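You operate a simulated robot arm through the tools that you are given. There is no shell and no other tool. Be economical: measure what you need, move in short steps, check, and stop when the job is done.

You are at the controls of a simulated robot arm. One attempt, no reset.

JOB
Take the purple tube and leave it on the small green tray.

It is judged by the outcome, as a careful person would: the job done as asked, and still so three seconds after it is handed in. It fails if anything else is knocked over, pushed out of place, dropped, spilled or broken.

ROBOT AND FRAMES
A 7-joint arm with a two-finger parallel gripper, fixed in place. Base frame: the origin is at the foot of the arm, x ahead of it, y to its left, z up; the work surface is at about z = 0. Readings come in mm, degrees, newtons and seconds.
With the tool pointing down near the work surface it reaches from about 240 to 620 mm from the base axis. Its first joint turns from -66.0 to 66.0 degrees. Payload 2.6 kg.
Tool frame: the origin (TCP) lies between the finger pads and is the grasp point; the fingertips stand 30 mm ahead of it; z points along the fingers, y is the line along which they close. Largest opening 94 mm; finger width 28, thickness 10; the body of the gripper, 50 by 96 mm, starts 55 mm behind the TCP.
Orientation is told as [roll, pitch, yaw] about the base's x, y, z axes, in that order, counted from this pose: with the fingers straight down and closing along the base's y, the tool's x points along the base's -x, its y along +y and its z along -z.

CONTROLS
- The arm moves only by the tool arm_command. Its argument "commands" is a list of rows, each a list of 3 entries, a list of its own where there are three numbers: the shift along the tool's x, y, z in mm, then the turn, a rotation vector about the tool's x, y, z in degrees, then the opening, from 0 (shut) to 1 (fully open). In form: [[[tx, ty, tz], [ax, ay, az], fingers], ...]. A call has 1 to 20 rows; each row shifts and turns the commanded pose from where the row before left it, along the tool's axes as they then stand. A row lasts 0.2 s, in which the tool goes at most 50 mm and 8.6 degrees; a call with a longer step from one row to the next is refused whole, and so is a gripper value outside its range. A pose out of reach is approached as far as the arm can. The call stops where the force on the tool passes 40 N (or 10 N more than at its start, if that is more) or the arm is blocked; 0.2 s more then pass. The fingers move at their own pace (about 72 mm/s each) and stop on an object; they squeeze with about 35 N. The grip force told is the motor's: it shows also when the fingers shut on nothing. Time passes only in rows, and 0.2 s behind the last, so rows that do not move let the fingers close. The reply holds the time, the measured pose of the TCP, the force on the tool along the base axes, the opening and the grip force, in the units named above and with some noise.
- Cameras (640 x 400 px; columns grow to the right, rows downward): "scene" is fixed at [21.1, 418.1, 577]; the picture's right is [-0.89, -0.45, 0.00], its down [-0.20, 0.39, -0.90] and it looks along [0.41, -0.80, -0.44] (base axes); focal length 331 px, centre (320, 200). "wrist" rides on the gripper at [-37, 0, -58] in the tool frame; the picture's right is [0.00, -1.00, 0.00], its down [0.97, 0.00, -0.24] and it looks along [0.24, 0.00, 0.97] (tool axes); focal length 218 px, centre (320, 200).
- capture(camera): a new picture of that camera. No time passes.
- pixel_to_xyz(camera, pixels): for up to 12 pixels [column, row] of the newest picture of that camera ("zoom" is the newest enlarged one), the place [x, y, z] in the base frame of the surface seen there, good to about 2 mm. No time passes.
- close_up(camera, box): a new picture of the part [left, top, right, bottom] of that camera's present view, enlarged. No time passes.
- finish_job(): hands the job in; it is judged then, once.

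Go step by step. Measure first, check grasps and placings, and put right what went wrong. The budget is 60 turns and 26 pictures, counting those below and the enlarged ones. Unless the task says otherwise, let go and move clear before handing in, and close with one line.

The tools are called after "Emit:" by a JSON object that holds its "api" and its "payload". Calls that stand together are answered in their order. arm_command: Moves the arm, as the interface text tells. Its arguments: {"type":"object","properties":{"commands":{"type":"array"}},"required":["commands"]} The other tools are called the same way: capture (camera) takes a picture; pixel_to_xyz (camera, pixels) gives the place of the surface under pixels of a picture; close_up (camera, box) takes an enlarged picture of a part of a camera's view; finish_job () hands the job in.

At the start:

```text
time: 0.0
eef_pos: [278.3, -198.9, 239.8]
tcp_rot: [0.0, 0.0, 0.0]
contact_force: [0.2, -0.7, 0.1]
opening: 94.1
grasp_force: 0.1
```

scene: 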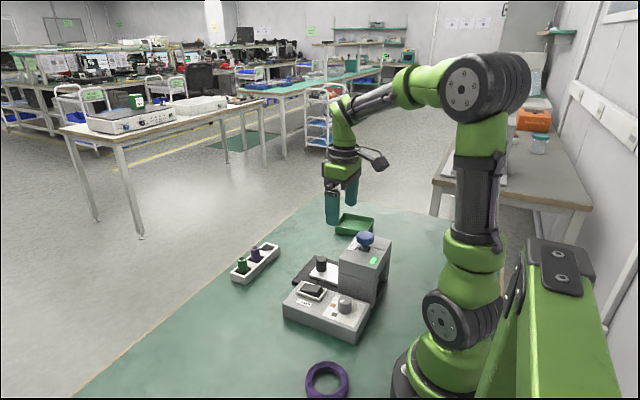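
wrist: 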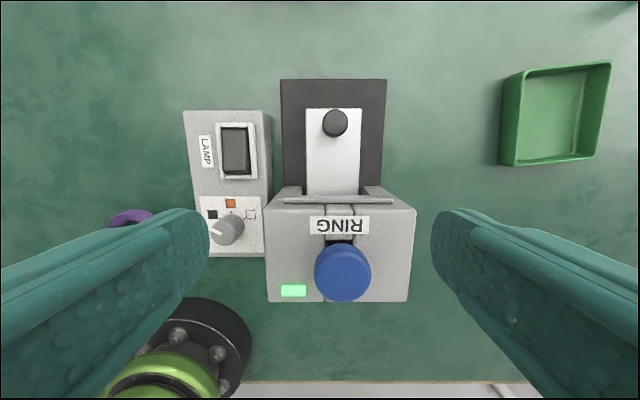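

The scene shows a white rack near (255,262) holding a green and a purple-ish item, a green tray near (355,224), and a purple ring near (327,380). I'll enlarge the rack and the tray.

Emit:
{"api": "close_up", "payload": {"camera": "scene", "box": [215, 225, 295, 290]}}

Emit:
{"api": "close_up", "payload": {"camera": "scene", "box": [260, 200, 420, 400]}}

```text
6.15 times, centred on (255, 258) of scene
```

zoom: 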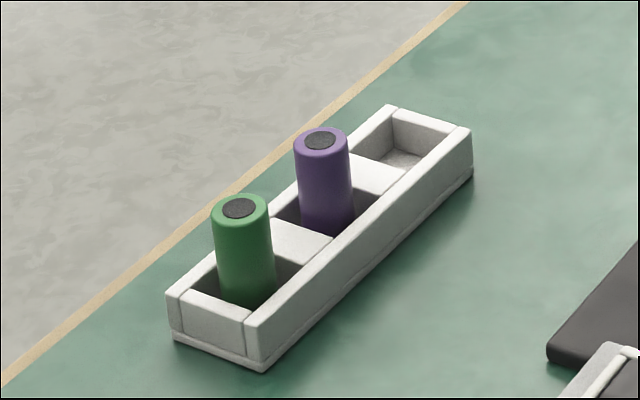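

```text
2.00 times, centred on (340, 300) of scene
```

zoom: 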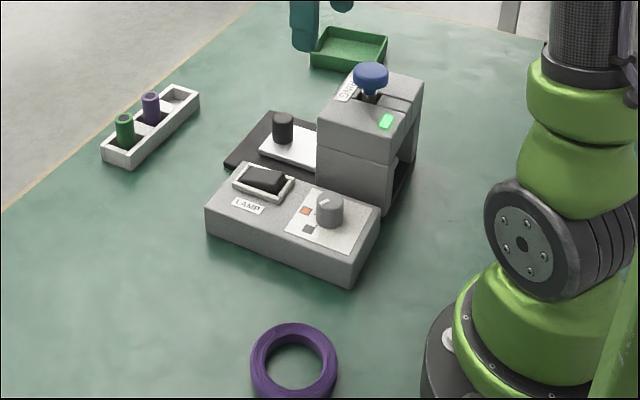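

The purple tube stands in the middle bay of the white rack, beside a green tube, and the ring is not a tube. Next I'll measure the tube, the rack, the tray and the tall station.

Emit:
{"api": "pixel_to_xyz", "payload": {"camera": "scene", "pixels": [[255, 247.8], [241.7, 258.8], [266.4, 242.2], [279.4, 246], [230.5, 273.5], [244.6, 278], [255.8, 259], [263, 254.5], [268, 262], [280, 268]]}}

Emit:
{"api": "pixel_to_xyz", "payload": {"camera": "zoom", "pixels": [[324, 28], [387, 37], [383, 68], [311, 64], [350, 51], [370, 70], [150, 94], [283, 118], [345, 130], [330, 70], [185, 93]]}}

Emit:
{"api": "pixel_to_xyz", "payload": {"camera": "wrist", "pixels": [[509, 73], [607, 65], [595, 158], [504, 163], [553, 115], [343, 272], [335, 122], [227, 230]]}}

```text
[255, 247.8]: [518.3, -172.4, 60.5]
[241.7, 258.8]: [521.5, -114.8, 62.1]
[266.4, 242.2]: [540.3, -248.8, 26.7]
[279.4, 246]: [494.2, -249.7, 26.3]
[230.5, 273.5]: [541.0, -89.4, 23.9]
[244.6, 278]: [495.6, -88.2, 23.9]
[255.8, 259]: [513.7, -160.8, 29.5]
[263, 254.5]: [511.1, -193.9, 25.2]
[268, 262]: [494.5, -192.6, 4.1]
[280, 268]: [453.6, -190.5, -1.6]
```

```text
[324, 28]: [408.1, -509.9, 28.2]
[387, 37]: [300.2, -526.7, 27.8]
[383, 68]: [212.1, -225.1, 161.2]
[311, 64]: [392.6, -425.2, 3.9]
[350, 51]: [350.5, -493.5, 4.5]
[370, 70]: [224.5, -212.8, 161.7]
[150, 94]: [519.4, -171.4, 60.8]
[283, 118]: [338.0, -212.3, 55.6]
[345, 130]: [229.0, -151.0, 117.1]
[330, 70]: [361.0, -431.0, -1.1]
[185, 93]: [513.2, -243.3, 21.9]
```

```text
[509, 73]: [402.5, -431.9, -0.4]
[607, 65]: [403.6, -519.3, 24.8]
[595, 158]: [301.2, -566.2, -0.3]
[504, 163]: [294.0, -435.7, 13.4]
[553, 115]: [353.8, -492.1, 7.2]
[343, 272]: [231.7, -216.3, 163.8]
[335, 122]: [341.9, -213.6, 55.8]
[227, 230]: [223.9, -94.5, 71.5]
```

The tube is at about (518,-172) with its top at z≈61. The rack rim is at z≈26, and the tray is centred near (352,-478) with its floor at z≈4. I'll move above the tube with the fingers partly closed so they stay clear of the green tube, then check.

Emit:
{"api": "arm_command", "payload": {"commands": [[[-40, 4.5, -5], [0, 0, 0], 0.5], [[-40, 4.5, 0], [0, 0, 0], 0.5], [[-40, 4.5, 20], [0, 0, 0], 0.5], [[-40, 4.5, 20], [0, 0, 0], 0.5], [[-40, 4.5, 25], [0, 0, 0], 0.5], [[-40, 4.5, 30], [0, 0, 0], 0.5], [[0, 0, 0], [0, 0, 0], 0.5], [[0, 0, 0], [0, 0, 0], 0.5]]}}

Emit:
{"api": "capture", "payload": {"camera": "wrist"}}

Emit:
{"api": "capture", "payload": {"camera": "scene"}}

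```text
refused: row 6 steps farther than a row can; nothing moved
```

```text
21 pictures are left
```

wrist: 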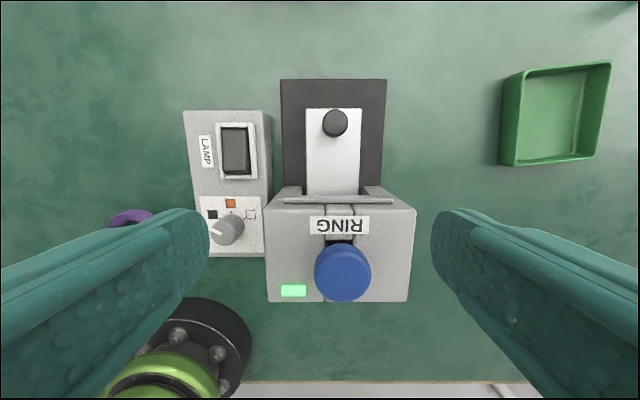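

```text
20 pictures are left
```

scene: 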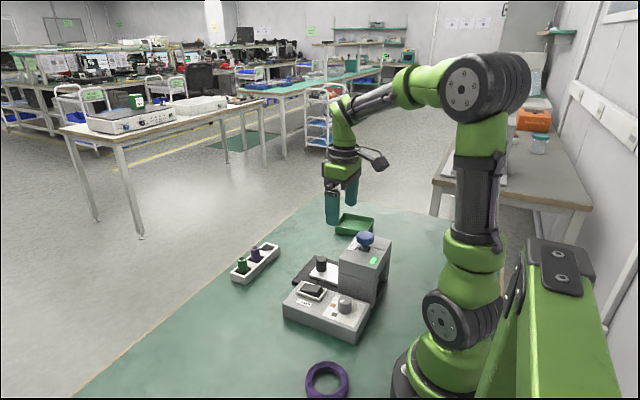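

The command was refused because the last row stepped too far, so nothing moved. I'll send it again with smaller steps.

Emit:
{"api": "arm_command", "payload": {"commands": [[[-34, 3.8, 0], [0, 0, 0], 0.5], [[-34, 3.8, 0], [0, 0, 0], 0.5], [[-34, 3.8, 15], [0, 0, 0], 0.5], [[-34, 3.8, 15], [0, 0, 0], 0.5], [[-34, 3.8, 20], [0, 0, 0], 0.5], [[-34, 3.8, 20], [0, 0, 0], 0.5], [[-36, 4, 20], [0, 0, 0], 0.5], [[0, 0, 0], [0, 0, 0], 0.5], [[0, 0, 0], [0, 0, 0], 0.5]]}}

```text
time: 2.0
eef_pos: [518.2, -171.5, 148.6]
tcp_rot: [0.0, 0.0, 0.0]
contact_force: [-0.3, 0.1, -0.7]
opening: 46.9
grasp_force: 0.0
```

The arm is now above the tube at z≈149. I'll check the alignment with both cameras.

Emit:
{"api": "capture", "payload": {"camera": "wrist"}}

Emit:
{"api": "capture", "payload": {"camera": "scene"}}

```text
19 pictures are left
```

wrist: 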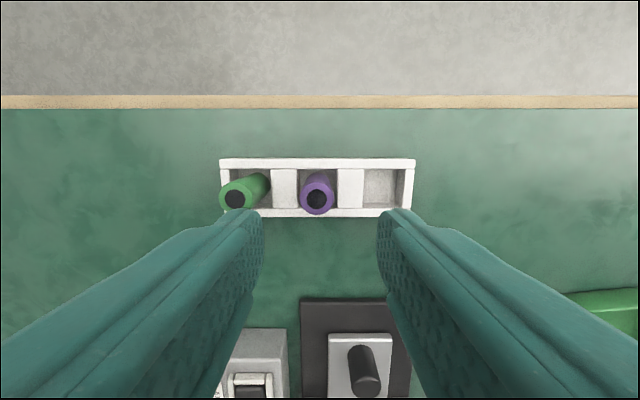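

```text
18 pictures are left
```

scene: 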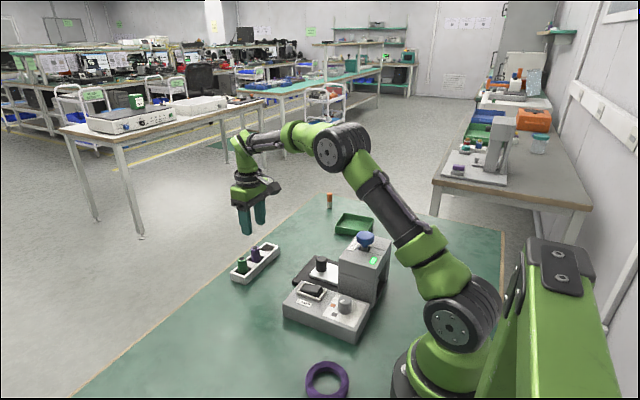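

The purple cap is at wrist pixel (317,197), and a small orange object has come into view at scene (330,201), behind the tray. I'll measure both, along with the tray rim.

Emit:
{"api": "pixel_to_xyz", "payload": {"camera": "wrist", "pixels": [[317, 199], [304, 199], [330, 199], [317, 212], [285, 190], [350, 190], [379, 188], [237, 198]]}}

Emit:
{"api": "close_up", "payload": {"camera": "scene", "box": [300, 180, 396, 240]}}

Emit:
{"api": "pixel_to_xyz", "payload": {"camera": "zoom", "pixels": [[200, 140], [200, 95], [270, 225], [488, 260], [245, 330], [460, 350], [370, 300], [480, 330]]}}

```text
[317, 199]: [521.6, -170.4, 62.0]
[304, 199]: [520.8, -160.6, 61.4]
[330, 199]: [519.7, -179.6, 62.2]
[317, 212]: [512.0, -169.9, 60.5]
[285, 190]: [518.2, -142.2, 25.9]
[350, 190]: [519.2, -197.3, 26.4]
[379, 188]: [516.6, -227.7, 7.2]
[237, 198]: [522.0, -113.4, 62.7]
```

```text
6.67 times, centred on (348, 210) of scene
```

zoom: 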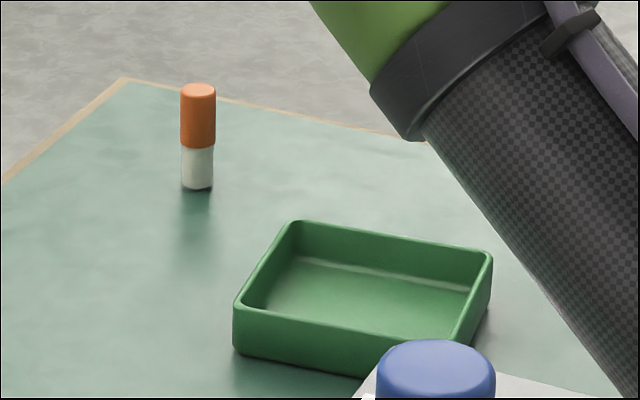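

```text
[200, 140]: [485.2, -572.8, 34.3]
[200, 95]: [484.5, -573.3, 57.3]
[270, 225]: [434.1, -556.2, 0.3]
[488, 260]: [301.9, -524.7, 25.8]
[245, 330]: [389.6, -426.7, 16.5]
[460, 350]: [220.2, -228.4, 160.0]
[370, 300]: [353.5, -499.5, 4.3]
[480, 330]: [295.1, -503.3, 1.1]
```

The tube centre is about (520,-171), and the orange stick at (485,-573) is clear of my path. I'll descend to z≈59, which puts the fingertips at about 29, just above the rack rim, and then close.

Emit:
{"api": "arm_command", "payload": {"commands": [[[-2, 0.5, 25], [0, 0, 0], 0.5], [[0, 0, 25], [0, 0, 0], 0.5], [[0, 0, 20], [0, 0, 0], 0.5], [[0, 0, 12], [0, 0, 0], 0.5], [[0, 0, 7], [0, 0, 0], 0.5], [[0, 0, 0], [0, 0, 0], 0.5]]}}

```text
time: 3.4
eef_pos: [521.8, -170.0, 60.7]
tcp_rot: [0.0, 0.0, -0.1]
contact_force: [0.4, -0.7, 0.6]
opening: 47.1
grasp_force: 0.0
```

The descent met no contact and the TCP is at z≈61. I'll close on the tube.

Emit:
{"api": "arm_command", "payload": {"commands": [[[0, 0, 0], [0, 0, 0], 0.3], [[0, 0, 0], [0, 0, 0], 0.2], [[0, 0, 0], [0, 0, 0], 0.15], [[0, 0, 0], [0, 0, 0], 0.15], [[0, 0, 0], [0, 0, 0], 0.15]]}}

Emit:
{"api": "close_up", "payload": {"camera": "scene", "box": [215, 200, 311, 290]}}

```text
time: 4.6
eef_pos: [521.2, -171.6, 61.0]
tcp_rot: [0.0, -0.1, 0.0]
contact_force: [0.0, -0.4, 0.0]
opening: 22.7
grasp_force: 35.6
```

```text
4.44 times, centred on (263, 245) of scene
```

zoom: 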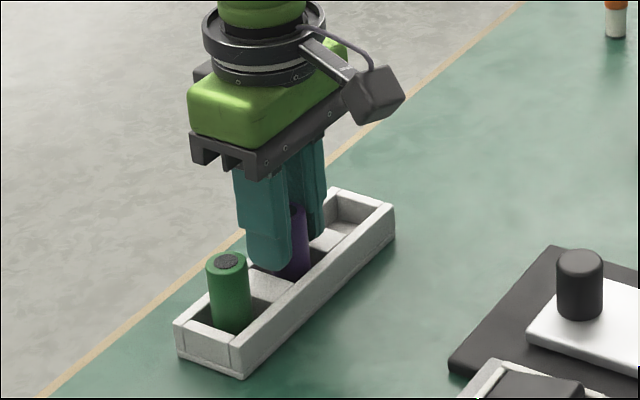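

The grip holds at 22.7 mm and 35.6 N, around the purple tube. I'll lift straight up with the fingers shut command at 0.

Emit:
{"api": "arm_command", "payload": {"commands": [[[0, 0, -5], [0, 0, 0], 0.1], [[0, 0, -15], [0, 0, 0], 0.1], [[0, 0, -20], [0, 0, 0], 0.1], [[0, 0, -25], [0, 0, 0], 0.1], [[0, 0, -25], [0, 0, 0], 0.1], [[0, 0, 0], [0, 0, 0], 0.1]]}}

Emit:
{"api": "capture", "payload": {"camera": "scene"}}

```text
time: 6.0
eef_pos: [521.0, -171.0, 152.5]
tcp_rot: [0.1, 0.0, 0.0]
contact_force: [0.2, -1.4, -0.6]
opening: 22.5
grasp_force: 35.1
```

```text
15 pictures are left
```

scene: 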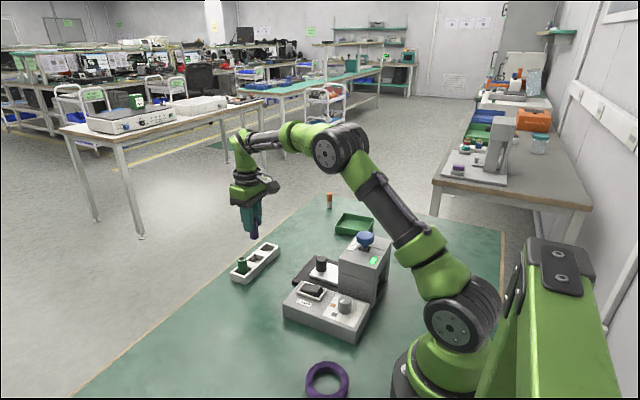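

The tube came out cleanly and the rack is undisturbed, with the grip still at 35 N. I'll carry it at this height to above the tray centre near (352,-478).

Emit:
{"api": "arm_command", "payload": {"commands": [[[14, -26, 0], [0, 0, 0], 0.1], [[14, -26, 0], [0, 0, 0], 0.1], [[14, -26, 0], [0, 0, 0], 0.1], [[14, -26, 0], [0, 0, 0], 0.1], [[14, -26, 0], [0, 0, 0], 0.1], [[14, -26, 0], [0, 0, 0], 0.1], [[14, -26, 0], [0, 0, 0], 0.1], [[14, -26, 0], [0, 0, 0], 0.1], [[14, -26, 0], [0, 0, 0], 0.1], [[14, -26, 0], [0, 0, 0], 0.1], [[14, -26, 0], [0, 0, 0], 0.1], [[15, -21, 0], [0, 0, 0], 0.1], [[0, 0, 0], [0, 0, 0], 0.1], [[0, 0, 0], [0, 0, 0], 0.1]]}}

Emit:
{"api": "capture", "payload": {"camera": "wrist"}}

Emit:
{"api": "close_up", "payload": {"camera": "scene", "box": [300, 140, 428, 240]}}

```text
time: 9.0
eef_pos: [353.3, -477.0, 150.0]
tcp_rot: [-0.1, 0.0, -0.1]
contact_force: [-0.7, 0.6, -1.0]
opening: 22.9
grasp_force: 34.8
```

```text
14 pictures are left
```

wrist: 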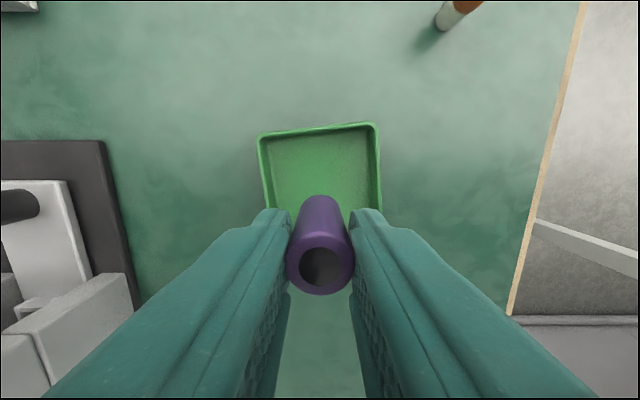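

```text
4.00 times, centred on (364, 190) of scene
```

zoom: 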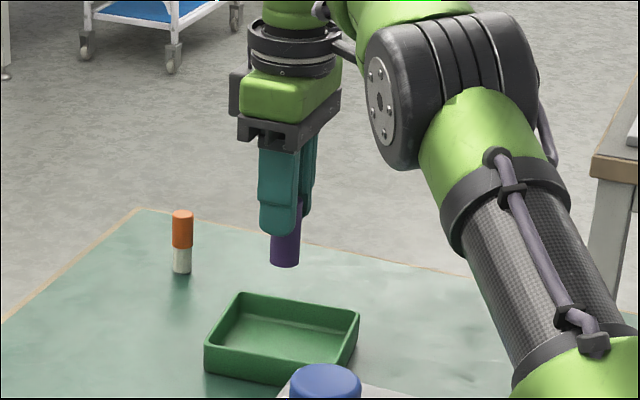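

The tube hangs straight above the tray. I'll measure the tube's lower end at zoom (286,258) and the tray rim before lowering.

Emit:
{"api": "pixel_to_xyz", "payload": {"camera": "zoom", "pixels": [[286, 263], [286, 245], [243, 295], [358, 313], [207, 345], [285, 345], [340, 350]]}}

Emit:
{"api": "pixel_to_xyz", "payload": {"camera": "wrist", "pixels": [[260, 138], [375, 125], [318, 131], [264, 175], [379, 170], [320, 165], [320, 285]]}}

```text
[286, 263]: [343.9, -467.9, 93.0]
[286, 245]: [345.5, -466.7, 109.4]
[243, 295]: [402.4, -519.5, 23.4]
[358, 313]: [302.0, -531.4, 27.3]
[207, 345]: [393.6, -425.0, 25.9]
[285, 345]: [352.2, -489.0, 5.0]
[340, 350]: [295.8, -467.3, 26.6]
```

```text
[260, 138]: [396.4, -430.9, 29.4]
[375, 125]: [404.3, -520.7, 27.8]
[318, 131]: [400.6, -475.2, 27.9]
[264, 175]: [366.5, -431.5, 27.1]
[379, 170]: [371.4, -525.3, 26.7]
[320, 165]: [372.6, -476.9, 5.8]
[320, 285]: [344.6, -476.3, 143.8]
```

The tube bottom is about 57 mm below the TCP, so it should touch the tray floor at TCP z≈61.5. The tray centre is about (349,-478), so I'll shift slightly and lower to just above contact.

Emit:
{"api": "arm_command", "payload": {"commands": [[[3, -1, 20], [0, 0, 0], 0.1], [[0, 0, 25], [0, 0, 0], 0.1], [[0, 0, 20], [0, 0, 0], 0.1], [[0, 0, 13], [0, 0, 0], 0.1], [[0, 0, 6], [0, 0, 0], 0.1], [[0, 0, 0], [0, 0, 0], 0.1]]}}

```text
time: 10.4
eef_pos: [349.0, -478.9, 65.6]
tcp_rot: [0.0, 0.0, 0.0]
contact_force: [-0.2, -0.4, -0.7]
opening: 23.0
grasp_force: 35.0
```

There is no contact yet at z≈65.6. I'll lower the last few millimetres slowly.

Emit:
{"api": "arm_command", "payload": {"commands": [[[0, 0, 1], [0, 0, 0], 0.1], [[0, 0, 1], [0, 0, 0], 0.1], [[0, 0, 1], [0, 0, 0], 0.1], [[0, 0, 0], [0, 0, 0], 0.1]]}}

Emit:
{"api": "close_up", "payload": {"camera": "scene", "box": [316, 180, 396, 240]}}

```text
time: 11.4
eef_pos: [350.6, -479.9, 66.4]
tcp_rot: [-0.2, -0.2, 0.1]
contact_force: [-2.0, 4.9, 19.4]
opening: 23.2
grasp_force: 34.7
```

```text
6.67 times, centred on (356, 210) of scene
```

zoom: 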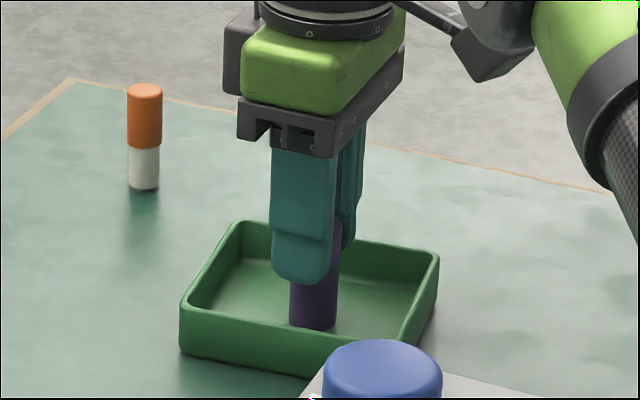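

The upward force of 19 N and the picture at (313,325) show the tube standing on the tray floor. I'll ease up 1.5 mm to relieve the pressure, then open gently while staying inside the tray.

Emit:
{"api": "arm_command", "payload": {"commands": [[[0, 0, -1.5], [0, 0, 0], 0.1], [[0, 0, 0], [0, 0, 0], 0.1]]}}

```text
time: 12.0
eef_pos: [349.9, -480.1, 67.0]
tcp_rot: [-0.1, -0.1, 0.1]
contact_force: [4.2, -1.9, 12.9]
opening: 22.6
grasp_force: 34.6
```

About 13 N of contact remains, so I'll ease up slightly more and then open.

Emit:
{"api": "arm_command", "payload": {"commands": [[[0, 0, -1.2], [0, 0, 0], 0.1], [[0, 0, 0], [0, 0, 0], 0.1], [[0, 0, 0], [0, 0, 0], 0.28], [[0, 0, 0], [0, 0, 0], 0.36], [[0, 0, 0], [0, 0, 0], 0.46], [[0, 0, 0], [0, 0, 0], 0.46]]}}

Emit:
{"api": "close_up", "payload": {"camera": "scene", "box": [316, 180, 396, 240]}}

```text
time: 13.4
eef_pos: [349.9, -480.8, 66.6]
tcp_rot: [0.0, 0.0, -0.1]
contact_force: [0.3, -0.3, -1.7]
opening: 43.2
grasp_force: 0.0
```

```text
6.67 times, centred on (356, 210) of scene
```

zoom: 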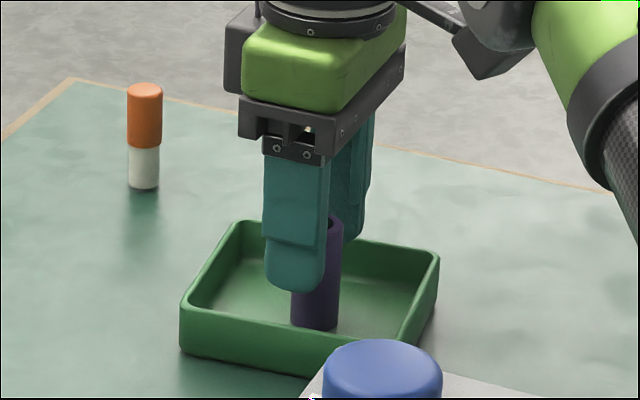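

The tube is released and standing upright. I'll withdraw straight up.

Emit:
{"api": "arm_command", "payload": {"commands": [[[0, 0, -10], [0, 0, 0], 0.46], [[0, 0, -20], [0, 0, 0], 0.46], [[0, 0, -30], [0, 0, 0], 0.46], [[0, 0, -35], [0, 0, 0], 0.46], [[0, 0, -35], [0, 0, 0], 0.46], [[0, 0, 0], [0, 0, 0], 0.46], [[0, 0, 0], [0, 0, 0], 0.46]]}}

Emit:
{"api": "capture", "payload": {"camera": "scene"}}

Emit:
{"api": "close_up", "payload": {"camera": "scene", "box": [316, 180, 396, 240]}}

```text
time: 15.0
eef_pos: [349.5, -478.8, 196.7]
tcp_rot: [0.1, 0.0, 0.1]
contact_force: [0.2, 0.5, 0.4]
opening: 43.2
grasp_force: 0.1
```

```text
10 pictures are left
```

scene: 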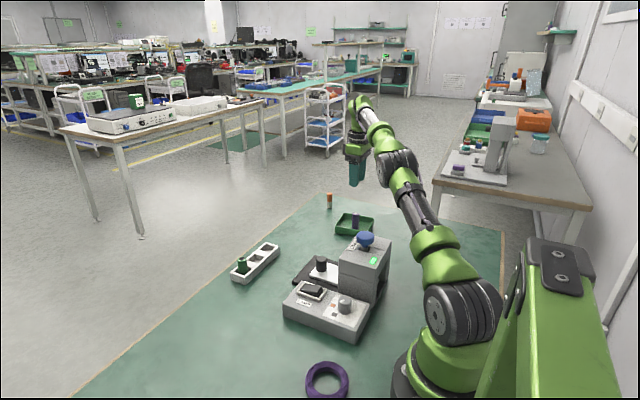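

```text
6.67 times, centred on (356, 210) of scene
```

zoom: 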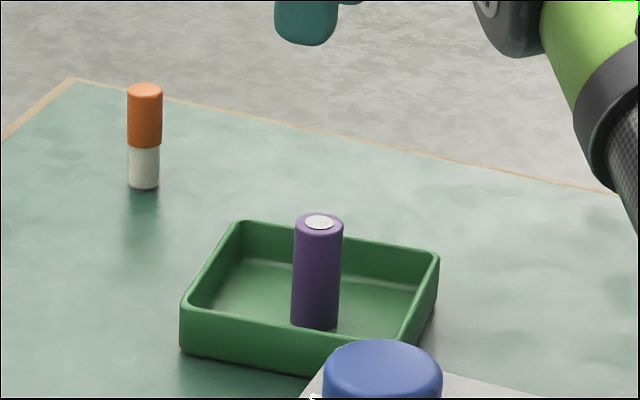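

The tube stands upright in the tray and everything else is in place. Its top at zoom (320,222) now looks pale where it was dark before, so I'll take one wrist picture to check.

Emit:
{"api": "close_up", "payload": {"camera": "wrist", "box": [240, 100, 400, 260]}}

Emit:
{"api": "close_up", "payload": {"camera": "scene", "box": [215, 225, 295, 290]}}

```text
2.50 times, centred on (320, 180) of wrist
```

zoom: 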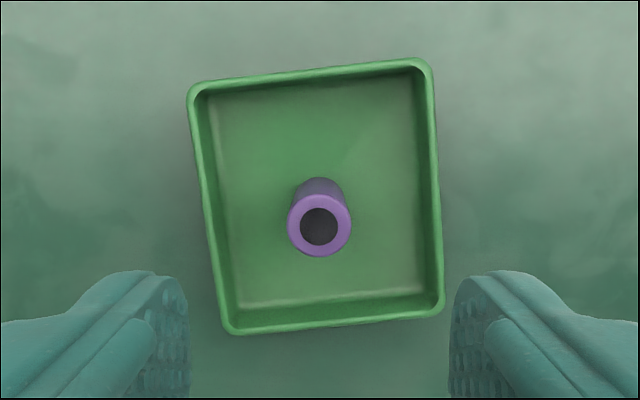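

```text
6.15 times, centred on (255, 258) of scene
```

zoom: 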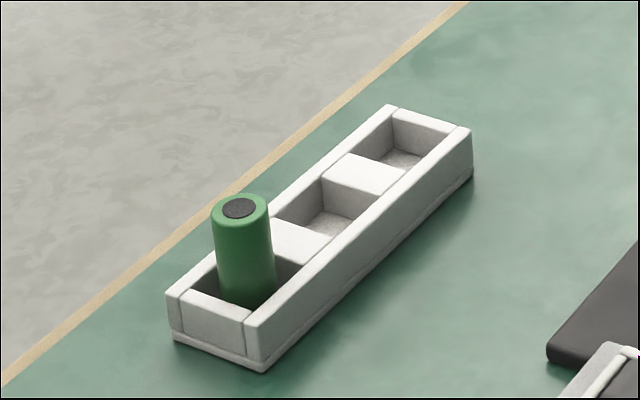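

The pale top was only glare: from above, the cap is dark as before and the tube stands mid-tray. The rack and green tube are unmoved, so I'm handing in.

Emit:
{"api": "finish_job", "payload": {}}

```text
The job is handed in.
```

The purple tube is standing upright in the middle of the small green tray, the gripper is clear above it, and nothing else was moved.
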